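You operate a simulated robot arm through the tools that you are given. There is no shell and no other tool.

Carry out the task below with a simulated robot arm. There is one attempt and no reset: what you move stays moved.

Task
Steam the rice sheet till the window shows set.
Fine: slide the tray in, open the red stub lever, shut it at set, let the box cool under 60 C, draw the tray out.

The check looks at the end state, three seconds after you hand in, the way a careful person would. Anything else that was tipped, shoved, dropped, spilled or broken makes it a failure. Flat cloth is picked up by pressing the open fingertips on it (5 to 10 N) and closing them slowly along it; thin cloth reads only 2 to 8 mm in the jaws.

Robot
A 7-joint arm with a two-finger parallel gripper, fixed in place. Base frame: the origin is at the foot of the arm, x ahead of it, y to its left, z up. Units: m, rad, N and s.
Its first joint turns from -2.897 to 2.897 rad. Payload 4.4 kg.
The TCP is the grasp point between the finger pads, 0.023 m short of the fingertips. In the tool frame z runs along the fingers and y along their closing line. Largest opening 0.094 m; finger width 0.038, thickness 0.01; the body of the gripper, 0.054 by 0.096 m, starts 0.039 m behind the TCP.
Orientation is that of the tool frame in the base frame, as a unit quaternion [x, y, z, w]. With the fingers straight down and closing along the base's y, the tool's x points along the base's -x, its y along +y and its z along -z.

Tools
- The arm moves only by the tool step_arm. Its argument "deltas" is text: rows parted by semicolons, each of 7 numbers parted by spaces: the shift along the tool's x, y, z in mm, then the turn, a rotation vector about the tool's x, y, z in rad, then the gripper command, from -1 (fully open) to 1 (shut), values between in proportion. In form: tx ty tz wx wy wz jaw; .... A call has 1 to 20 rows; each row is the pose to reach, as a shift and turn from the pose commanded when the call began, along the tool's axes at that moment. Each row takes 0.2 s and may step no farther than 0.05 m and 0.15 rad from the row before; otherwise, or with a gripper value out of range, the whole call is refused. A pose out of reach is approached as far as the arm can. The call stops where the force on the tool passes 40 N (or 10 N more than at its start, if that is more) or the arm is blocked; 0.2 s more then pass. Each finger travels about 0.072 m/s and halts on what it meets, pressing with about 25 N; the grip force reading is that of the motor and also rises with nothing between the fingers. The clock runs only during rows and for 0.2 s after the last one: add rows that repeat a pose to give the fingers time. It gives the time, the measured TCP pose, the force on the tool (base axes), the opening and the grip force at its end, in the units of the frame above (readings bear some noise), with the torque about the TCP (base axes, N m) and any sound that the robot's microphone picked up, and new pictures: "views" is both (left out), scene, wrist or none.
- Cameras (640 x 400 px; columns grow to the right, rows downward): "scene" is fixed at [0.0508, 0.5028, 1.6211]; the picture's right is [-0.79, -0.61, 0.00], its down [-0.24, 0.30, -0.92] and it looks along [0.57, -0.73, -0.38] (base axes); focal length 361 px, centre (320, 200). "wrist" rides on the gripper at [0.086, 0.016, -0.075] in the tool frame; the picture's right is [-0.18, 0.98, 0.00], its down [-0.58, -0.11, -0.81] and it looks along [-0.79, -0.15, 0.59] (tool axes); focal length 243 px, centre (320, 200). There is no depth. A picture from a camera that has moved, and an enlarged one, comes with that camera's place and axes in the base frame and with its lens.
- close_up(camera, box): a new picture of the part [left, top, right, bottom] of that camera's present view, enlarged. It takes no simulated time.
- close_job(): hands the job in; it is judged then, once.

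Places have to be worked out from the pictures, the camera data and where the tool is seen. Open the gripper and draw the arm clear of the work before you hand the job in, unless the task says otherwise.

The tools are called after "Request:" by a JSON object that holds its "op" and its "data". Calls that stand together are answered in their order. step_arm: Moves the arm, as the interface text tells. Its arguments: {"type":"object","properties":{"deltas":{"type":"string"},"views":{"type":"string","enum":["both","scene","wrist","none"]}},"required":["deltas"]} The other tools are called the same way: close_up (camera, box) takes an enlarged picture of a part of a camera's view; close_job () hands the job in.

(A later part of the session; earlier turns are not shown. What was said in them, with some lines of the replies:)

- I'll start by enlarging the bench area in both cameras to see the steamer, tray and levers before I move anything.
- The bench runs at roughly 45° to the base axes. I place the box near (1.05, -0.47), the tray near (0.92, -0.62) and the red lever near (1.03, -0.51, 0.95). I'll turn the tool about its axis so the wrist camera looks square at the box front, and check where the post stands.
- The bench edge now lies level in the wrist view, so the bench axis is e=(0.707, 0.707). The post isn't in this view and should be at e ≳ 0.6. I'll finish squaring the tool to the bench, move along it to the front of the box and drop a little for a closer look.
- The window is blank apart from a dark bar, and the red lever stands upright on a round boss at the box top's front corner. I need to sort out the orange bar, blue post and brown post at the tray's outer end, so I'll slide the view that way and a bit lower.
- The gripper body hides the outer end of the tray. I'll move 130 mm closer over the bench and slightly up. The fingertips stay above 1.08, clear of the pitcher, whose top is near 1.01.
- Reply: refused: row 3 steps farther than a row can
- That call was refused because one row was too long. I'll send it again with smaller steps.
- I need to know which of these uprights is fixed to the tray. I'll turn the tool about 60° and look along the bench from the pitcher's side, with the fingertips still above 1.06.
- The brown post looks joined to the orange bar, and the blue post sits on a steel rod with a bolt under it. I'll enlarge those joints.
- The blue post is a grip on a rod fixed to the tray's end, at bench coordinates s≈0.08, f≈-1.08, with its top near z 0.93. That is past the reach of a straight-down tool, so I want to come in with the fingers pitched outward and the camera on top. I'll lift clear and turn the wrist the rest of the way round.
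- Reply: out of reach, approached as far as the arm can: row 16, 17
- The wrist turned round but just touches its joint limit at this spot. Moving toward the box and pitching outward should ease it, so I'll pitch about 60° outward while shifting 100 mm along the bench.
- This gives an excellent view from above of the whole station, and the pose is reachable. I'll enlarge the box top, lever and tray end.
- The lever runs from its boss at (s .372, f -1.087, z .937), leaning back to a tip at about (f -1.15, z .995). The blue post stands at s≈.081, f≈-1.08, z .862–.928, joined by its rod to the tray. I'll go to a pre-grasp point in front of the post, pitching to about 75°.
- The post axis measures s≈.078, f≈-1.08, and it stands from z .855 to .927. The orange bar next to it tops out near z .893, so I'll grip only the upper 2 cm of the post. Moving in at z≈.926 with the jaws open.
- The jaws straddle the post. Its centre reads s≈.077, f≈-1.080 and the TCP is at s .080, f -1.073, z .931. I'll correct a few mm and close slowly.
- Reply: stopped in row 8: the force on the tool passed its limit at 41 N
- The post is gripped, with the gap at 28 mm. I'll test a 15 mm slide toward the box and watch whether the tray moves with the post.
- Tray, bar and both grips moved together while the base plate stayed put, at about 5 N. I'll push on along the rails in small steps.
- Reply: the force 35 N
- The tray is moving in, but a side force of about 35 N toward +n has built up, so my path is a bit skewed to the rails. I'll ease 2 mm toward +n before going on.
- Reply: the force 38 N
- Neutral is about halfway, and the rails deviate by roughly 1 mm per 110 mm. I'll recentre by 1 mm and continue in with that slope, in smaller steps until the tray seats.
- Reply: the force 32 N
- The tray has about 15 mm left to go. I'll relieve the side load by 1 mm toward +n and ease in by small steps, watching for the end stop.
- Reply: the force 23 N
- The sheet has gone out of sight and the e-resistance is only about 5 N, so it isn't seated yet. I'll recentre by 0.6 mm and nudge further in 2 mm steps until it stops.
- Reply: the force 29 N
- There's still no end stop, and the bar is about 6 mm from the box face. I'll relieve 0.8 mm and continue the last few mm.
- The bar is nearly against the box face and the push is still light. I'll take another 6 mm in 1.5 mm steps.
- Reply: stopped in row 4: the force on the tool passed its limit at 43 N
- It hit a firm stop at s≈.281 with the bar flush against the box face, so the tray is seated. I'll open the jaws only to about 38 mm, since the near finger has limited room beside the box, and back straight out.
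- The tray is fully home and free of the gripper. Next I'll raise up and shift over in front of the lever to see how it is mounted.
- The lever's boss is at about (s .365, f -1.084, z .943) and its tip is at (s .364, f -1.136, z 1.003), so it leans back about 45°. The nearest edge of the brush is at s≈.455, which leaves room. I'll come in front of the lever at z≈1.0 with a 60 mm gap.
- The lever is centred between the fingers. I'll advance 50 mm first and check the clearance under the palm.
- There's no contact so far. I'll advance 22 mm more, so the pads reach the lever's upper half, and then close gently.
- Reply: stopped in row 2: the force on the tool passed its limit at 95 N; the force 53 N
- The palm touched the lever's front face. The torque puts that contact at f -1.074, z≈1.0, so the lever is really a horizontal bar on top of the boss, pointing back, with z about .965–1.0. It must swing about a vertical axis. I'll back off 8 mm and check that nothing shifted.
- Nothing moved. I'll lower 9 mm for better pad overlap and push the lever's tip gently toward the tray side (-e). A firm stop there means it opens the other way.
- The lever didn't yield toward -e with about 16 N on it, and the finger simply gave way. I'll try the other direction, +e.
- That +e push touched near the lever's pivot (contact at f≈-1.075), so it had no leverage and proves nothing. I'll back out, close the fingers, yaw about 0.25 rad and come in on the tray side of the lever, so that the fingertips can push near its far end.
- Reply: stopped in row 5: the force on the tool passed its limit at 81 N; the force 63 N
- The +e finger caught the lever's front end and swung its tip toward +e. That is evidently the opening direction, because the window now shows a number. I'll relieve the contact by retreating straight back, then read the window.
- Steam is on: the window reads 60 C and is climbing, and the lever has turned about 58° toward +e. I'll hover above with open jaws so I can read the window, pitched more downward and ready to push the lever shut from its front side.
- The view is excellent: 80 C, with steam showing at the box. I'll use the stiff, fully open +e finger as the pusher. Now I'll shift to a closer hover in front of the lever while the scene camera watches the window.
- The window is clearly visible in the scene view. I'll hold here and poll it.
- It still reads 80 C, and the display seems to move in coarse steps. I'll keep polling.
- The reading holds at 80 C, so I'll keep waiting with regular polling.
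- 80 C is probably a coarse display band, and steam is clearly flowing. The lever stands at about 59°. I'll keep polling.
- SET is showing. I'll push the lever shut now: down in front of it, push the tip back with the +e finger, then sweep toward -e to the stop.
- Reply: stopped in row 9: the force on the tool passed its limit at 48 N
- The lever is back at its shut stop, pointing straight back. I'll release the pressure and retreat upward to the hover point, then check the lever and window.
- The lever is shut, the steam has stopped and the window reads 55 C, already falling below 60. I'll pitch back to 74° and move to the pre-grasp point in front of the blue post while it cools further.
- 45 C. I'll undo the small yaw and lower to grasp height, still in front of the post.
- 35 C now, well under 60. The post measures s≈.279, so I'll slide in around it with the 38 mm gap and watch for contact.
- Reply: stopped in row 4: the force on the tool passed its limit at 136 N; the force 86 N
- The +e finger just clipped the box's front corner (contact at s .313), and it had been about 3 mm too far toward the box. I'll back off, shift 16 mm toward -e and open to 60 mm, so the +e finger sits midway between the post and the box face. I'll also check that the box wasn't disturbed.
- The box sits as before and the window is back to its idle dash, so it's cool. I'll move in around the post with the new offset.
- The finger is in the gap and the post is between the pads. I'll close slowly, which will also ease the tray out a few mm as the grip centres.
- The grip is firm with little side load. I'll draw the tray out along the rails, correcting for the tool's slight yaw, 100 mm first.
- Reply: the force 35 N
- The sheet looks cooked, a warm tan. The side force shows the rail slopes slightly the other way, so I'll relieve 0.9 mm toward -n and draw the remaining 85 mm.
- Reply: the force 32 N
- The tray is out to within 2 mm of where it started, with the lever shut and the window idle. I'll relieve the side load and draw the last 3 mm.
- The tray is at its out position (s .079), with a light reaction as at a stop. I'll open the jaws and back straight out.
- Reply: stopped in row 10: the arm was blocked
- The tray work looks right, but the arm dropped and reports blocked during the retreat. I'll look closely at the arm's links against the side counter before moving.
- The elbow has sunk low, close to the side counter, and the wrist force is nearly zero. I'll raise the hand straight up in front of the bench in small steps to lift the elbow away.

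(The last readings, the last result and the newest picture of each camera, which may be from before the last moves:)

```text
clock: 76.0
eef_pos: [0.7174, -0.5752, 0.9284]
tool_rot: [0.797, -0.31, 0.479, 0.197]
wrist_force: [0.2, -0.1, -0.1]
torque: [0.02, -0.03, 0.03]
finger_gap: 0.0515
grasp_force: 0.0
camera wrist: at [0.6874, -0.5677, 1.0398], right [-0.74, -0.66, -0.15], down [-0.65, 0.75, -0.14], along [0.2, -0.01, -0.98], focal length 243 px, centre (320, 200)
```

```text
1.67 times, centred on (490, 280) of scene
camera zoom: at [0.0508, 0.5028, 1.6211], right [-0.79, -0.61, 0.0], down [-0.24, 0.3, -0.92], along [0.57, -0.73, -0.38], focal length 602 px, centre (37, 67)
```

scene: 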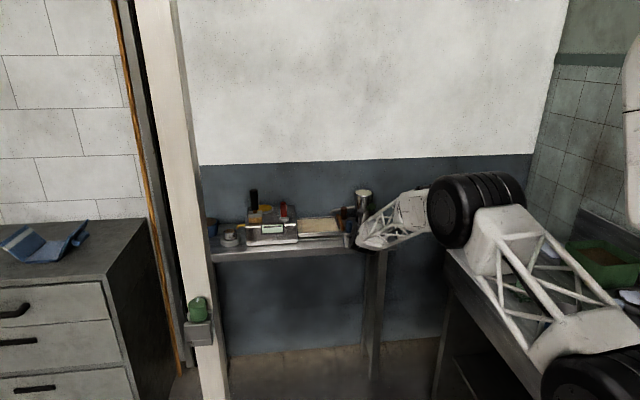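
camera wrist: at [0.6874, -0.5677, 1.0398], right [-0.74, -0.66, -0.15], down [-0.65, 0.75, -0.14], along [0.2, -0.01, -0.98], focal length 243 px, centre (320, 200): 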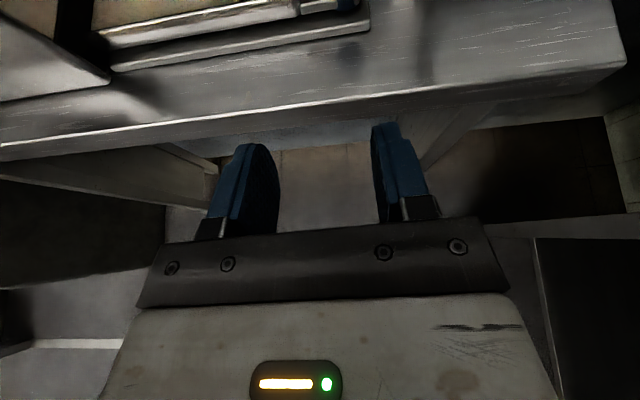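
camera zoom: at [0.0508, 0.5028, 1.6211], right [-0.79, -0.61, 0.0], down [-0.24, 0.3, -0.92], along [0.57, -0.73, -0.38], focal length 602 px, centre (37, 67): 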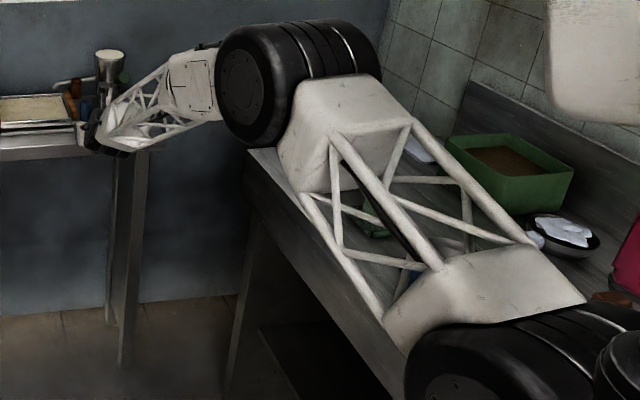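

The arm moves freely now. I'll keep rising and shift along the bench to the earlier safe high pose.

Request:
{"op": "step_arm", "data": {"deltas": "28 0 -14 0 0 0 -0.1; 56 0 -29 0 0 0 -0.1; 84 -10 -44 0 0 0 -0.1; 112 -25 -58 0 0 0 -0.1; 140 -40 -73 0 0 0 -0.5; 168 -55 -87 0 0 0 -1; 196 -70 -102 0 0 0 -1; 221 -80 -116 0 0 0 -1; 221 -80 -116 0 0 0 -1"}}

Request:
{"op": "close_up", "data": {"camera": "wrist", "box": [40, 0, 600, 220]}}

Request:
{"op": "close_up", "data": {"camera": "scene", "box": [200, 170, 400, 270]}}

Request:
{"op": "close_up", "data": {"camera": "scene", "box": [420, 160, 640, 400]}}

```text
clock: 78.0
eef_pos: [0.7592, -0.5254, 1.1905]
tool_rot: [0.789, -0.317, 0.485, 0.204]
wrist_force: [0.3, 0.4, -0.1]
torque: [0.0, -0.01, -0.04]
finger_gap: 0.094
grasp_force: 0.0
camera wrist: at [0.7283, -0.5168, 1.3021], right [-0.75, -0.65, -0.15], down [-0.63, 0.76, -0.16], along [0.22, -0.03, -0.98], focal length 243 px, centre (320, 200)
```

scene: 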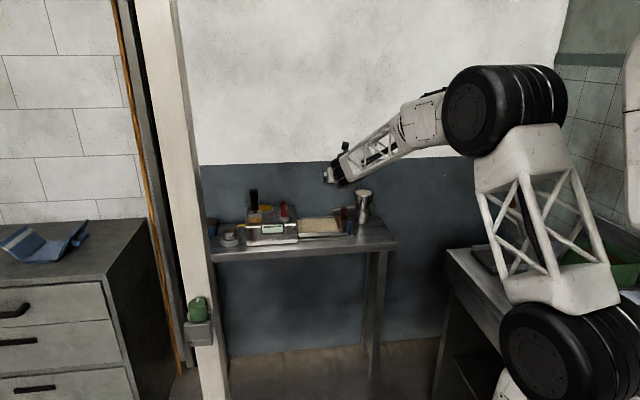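
wrist: 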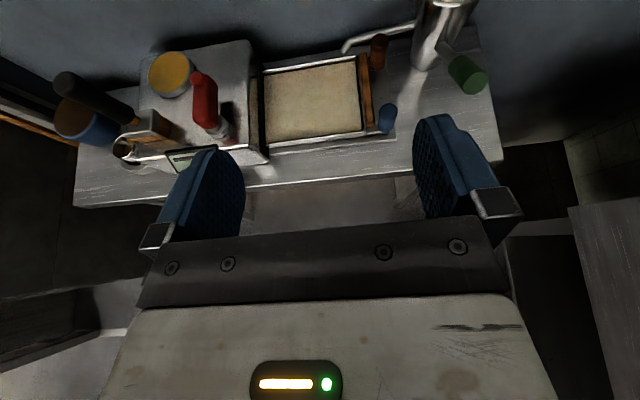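

```text
1.14 times, centred on (320, 110) of wrist
camera zoom: at [0.7283, -0.5168, 1.3021], right [-0.75, -0.65, -0.15], down [-0.63, 0.76, -0.16], along [0.22, -0.03, -0.98], focal length 277 px, centre (320, 303)
```

zoom: 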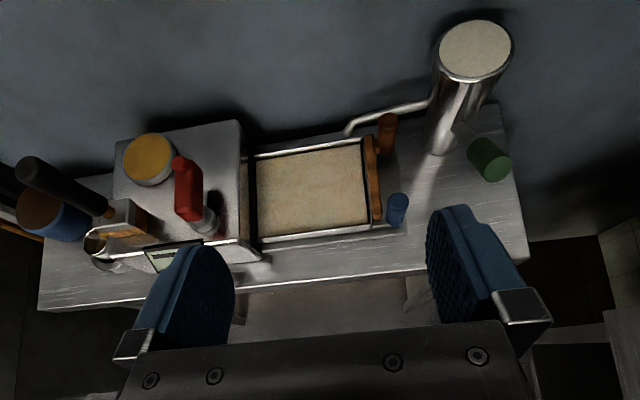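

```text
3.20 times, centred on (300, 220) of scene
camera zoom: at [0.0508, 0.5028, 1.6211], right [-0.79, -0.61, 0.0], down [-0.24, 0.3, -0.92], along [0.57, -0.73, -0.38], focal length 1156 px, centre (384, 136)
```

zoom: 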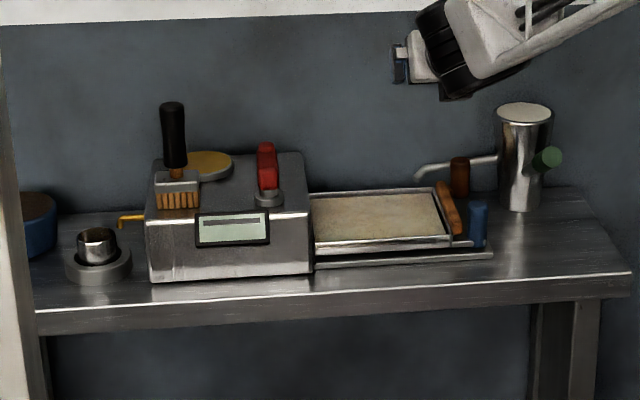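

```text
1.67 times, centred on (530, 280) of scene
camera zoom: at [0.0508, 0.5028, 1.6211], right [-0.79, -0.61, 0.0], down [-0.24, 0.3, -0.92], along [0.57, -0.73, -0.38], focal length 602 px, centre (-30, 67)
```

zoom: 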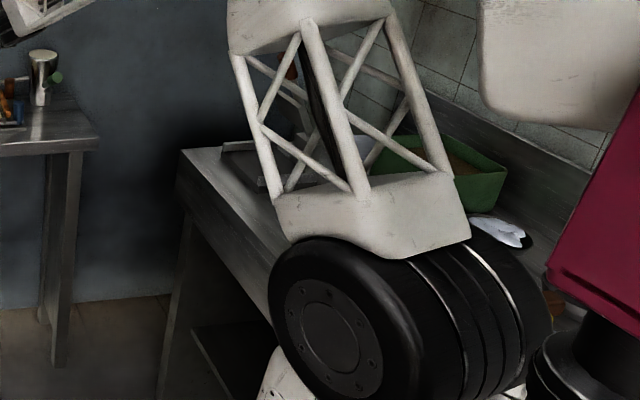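

The bench matches its starting layout: tray out, sheet intact, lever shut, window idle, brush and cup in place. I'll shift along at height so I can check the side counter, which the elbow came close to.

Request:
{"op": "step_arm", "data": {"deltas": "0 -35 0 0 0 0 -1; 0 -70 0 0 0 0 -1; 0 -105 0 0 0 0 -1; 0 -140 0 0 0 0 -1; 0 -140 0 0 0 0 -1"}}

Request:
{"op": "close_up", "data": {"camera": "scene", "box": [430, 170, 640, 400]}}

Request:
{"op": "close_up", "data": {"camera": "wrist", "box": [40, 0, 600, 220]}}

```text
clock: 79.2
eef_pos: [0.8613, -0.4208, 1.1927]
tool_rot: [0.789, -0.317, 0.485, 0.204]
wrist_force: [-0.3, 0.3, 0.3]
torque: [-0.02, -0.02, 0.0]
finger_gap: 0.0943
grasp_force: 0.0
camera wrist: at [0.8298, -0.4128, 1.3039], right [-0.75, -0.65, -0.15], down [-0.63, 0.76, -0.16], along [0.22, -0.03, -0.98], focal length 243 px, centre (320, 200)
```

scene: 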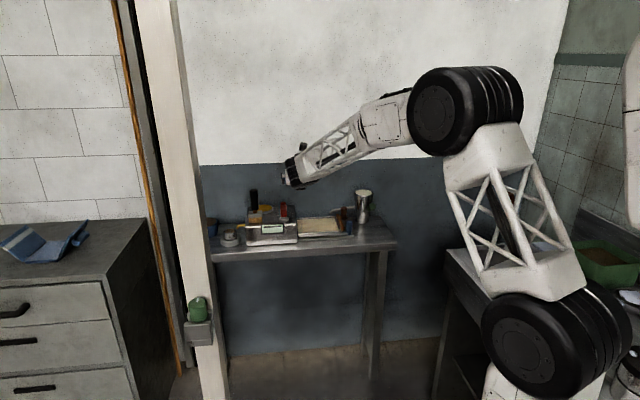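
wrist: 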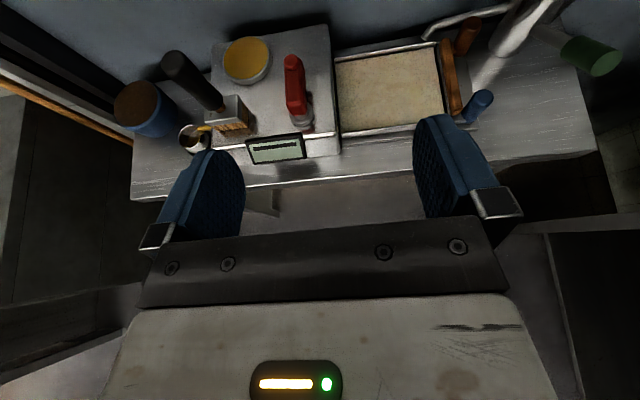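

```text
1.74 times, centred on (535, 285) of scene
camera zoom: at [0.0508, 0.5028, 1.6211], right [-0.79, -0.61, 0.0], down [-0.24, 0.3, -0.92], along [0.57, -0.73, -0.38], focal length 628 px, centre (-54, 52)
```

zoom: 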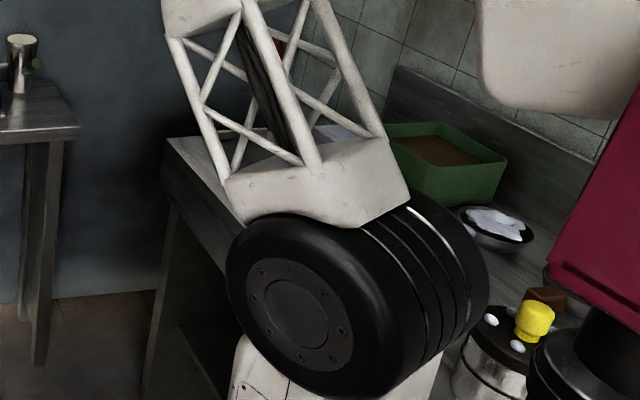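

```text
1.14 times, centred on (320, 110) of wrist
camera zoom: at [0.8298, -0.4128, 1.3039], right [-0.75, -0.65, -0.15], down [-0.63, 0.76, -0.16], along [0.22, -0.03, -0.98], focal length 277 px, centre (320, 303)
```

zoom: 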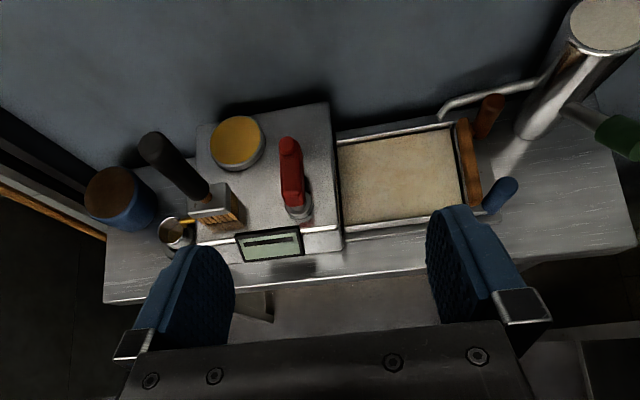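

The arm still hides part of the counter. I'll extend outward at a safe height, which earlier gave a clear view of those items.

Request:
{"op": "step_arm", "data": {"deltas": "2 0 30 0 0 0 -1; 4 0 60 0 0 0 -1; 6 0 90 0 0 0 -1; 8 0 122 0 0 0 -1; 8 0 122 0 0 0 -1", "views": "scene"}}

Request:
{"op": "close_up", "data": {"camera": "scene", "box": [470, 170, 640, 400]}}

```text
clock: 80.4
eef_pos: [0.9401, -0.5036, 1.1448]
tool_rot: [0.79, -0.316, 0.485, 0.203]
wrist_force: [-0.5, 1.0, -0.5]
torque: [0.0, 0.01, -0.01]
finger_gap: 0.0941
grasp_force: 0.1
```

scene: 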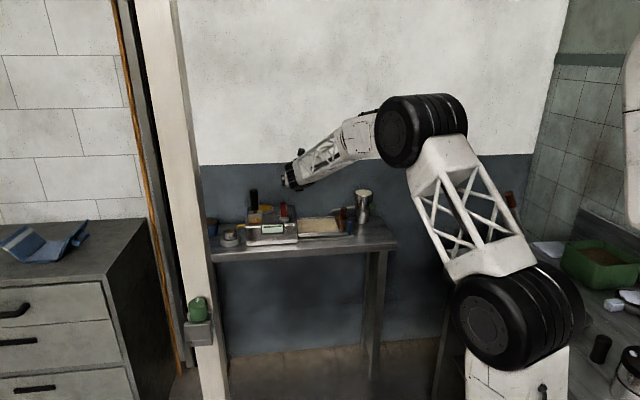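

```text
1.74 times, centred on (555, 285) of scene
camera zoom: at [0.0508, 0.5028, 1.6211], right [-0.79, -0.61, 0.0], down [-0.24, 0.3, -0.92], along [0.57, -0.73, -0.38], focal length 628 px, centre (-89, 52)
```

zoom: 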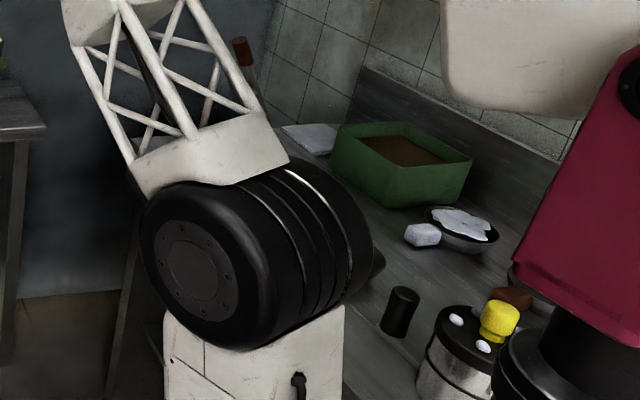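

Everything visible matches the earlier pictures. I'll extend a little further, well above the lever, to uncover the bowl and the blue cup, which are still hidden.

Request:
{"op": "step_arm", "data": {"deltas": "10 0 30 0 0 0 -1; 20 0 60 0 0 0 -1; 30 0 90 0 0 0 -1; 30 0 90 0 0 0 -1", "views": "none"}}

Request:
{"op": "close_up", "data": {"camera": "scene", "box": [440, 170, 640, 400]}}

```text
clock: 81.4
eef_pos: [1.0072, -0.5674, 1.1307]
tool_rot: [0.789, -0.317, 0.485, 0.204]
wrist_force: [-0.1, -0.6, -0.6]
torque: [0.0, 0.02, -0.02]
finger_gap: 0.0941
grasp_force: 0.0
```

```text
1.74 times, centred on (540, 285) of scene
camera zoom: at [0.0508, 0.5028, 1.6211], right [-0.79, -0.61, 0.0], down [-0.24, 0.3, -0.92], along [0.57, -0.73, -0.38], focal length 628 px, centre (-63, 52)
```

zoom: 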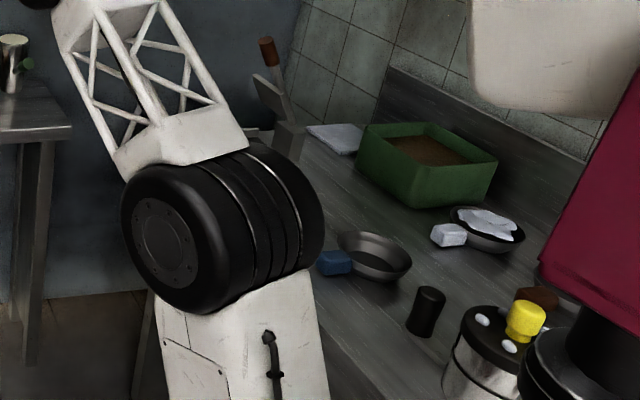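

The bowl, cup and rack are exactly where they were before. I'll draw the arm back clear and high over the front of the bench, then hand in.

Request:
{"op": "step_arm", "data": {"deltas": "0 0 -35 0 0 0 -1; 0 0 -75 0 0 0 -1; 10 20 -115 0 0 0 -1; 20 40 -150 0 0 0 -1; 30 60 -180 0 0 0 -1; 30 60 -180 0 0 0 -1"}}

Request:
{"op": "close_up", "data": {"camera": "scene", "box": [200, 170, 400, 270]}}

```text
clock: 82.8
eef_pos: [0.8617, -0.5052, 1.2405]
tool_rot: [0.789, -0.317, 0.486, 0.204]
wrist_force: [-0.5, -0.2, 0.2]
torque: [-0.01, -0.01, 0.0]
finger_gap: 0.094
grasp_force: 0.0
camera wrist: at [0.8311, -0.4973, 1.351], right [-0.75, -0.65, -0.15], down [-0.63, 0.76, -0.16], along [0.22, -0.03, -0.98], focal length 243 px, centre (320, 200)
```

scene: 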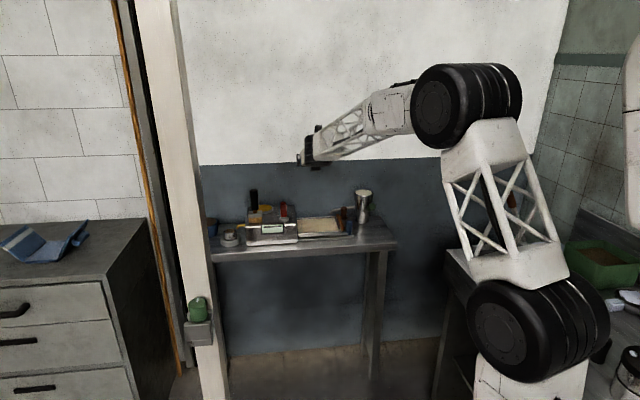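
wrist: 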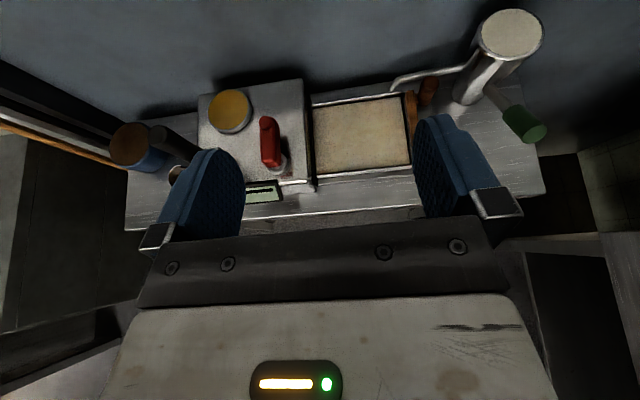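

```text
3.20 times, centred on (300, 220) of scene
camera zoom: at [0.0508, 0.5028, 1.6211], right [-0.79, -0.61, 0.0], down [-0.24, 0.3, -0.92], along [0.57, -0.73, -0.38], focal length 1156 px, centre (384, 136)
```

zoom: 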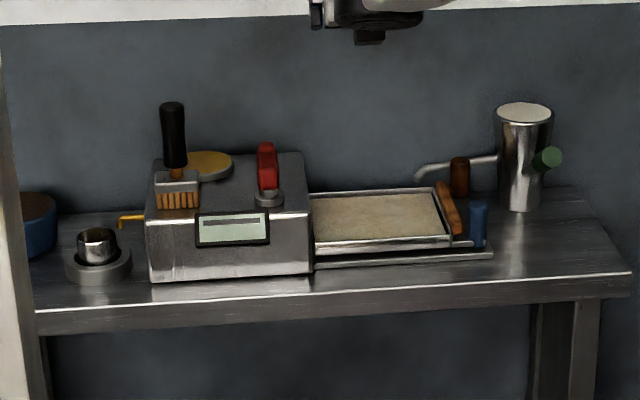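

The tray is fully out with the cooked sheet on it. The red lever is shut, the box has cooled and the window is idle. The gripper is open and well clear, and nothing I could see has been moved. Handing in.

Request:
{"op": "close_job", "data": {}}

```text
The job is handed in.
```

The rice sheet was steamed until the window showed SET, and the job is handed in. I don't have the check's result.

- **Steaming:** I slid the tray fully in and turned the red lever open. The window climbed to 80 C and held there until SET appeared, and the lever was back at its shut stop within about two seconds.
- **Cooling:** The window fell through 55, 45 and 35 C and then went back to its idle dash. I gripped the tray again only after that.
- **Tray:** It is back at its starting position with the sheet on it, which has turned tan. The gripper is open and the arm is clear above the bench.

Some contacts along the way were rougher than planned:

- **Lever:** The palm bumped it at about 95 N. The lever then opened when a finger caught its short end during a sideways move, not by the push I had planned.
- **Box:** A finger clipped the box's front corner at about 136 N.
- **Side counter:** On the last retreat the elbow sank close to the counter and the arm stopped as blocked.

Afterwards the box, lever and bench items looked unmoved. The counter items I could see also matched the earlier pictures. One small green item there was hidden behind the arm, so I couldn't recheck it.
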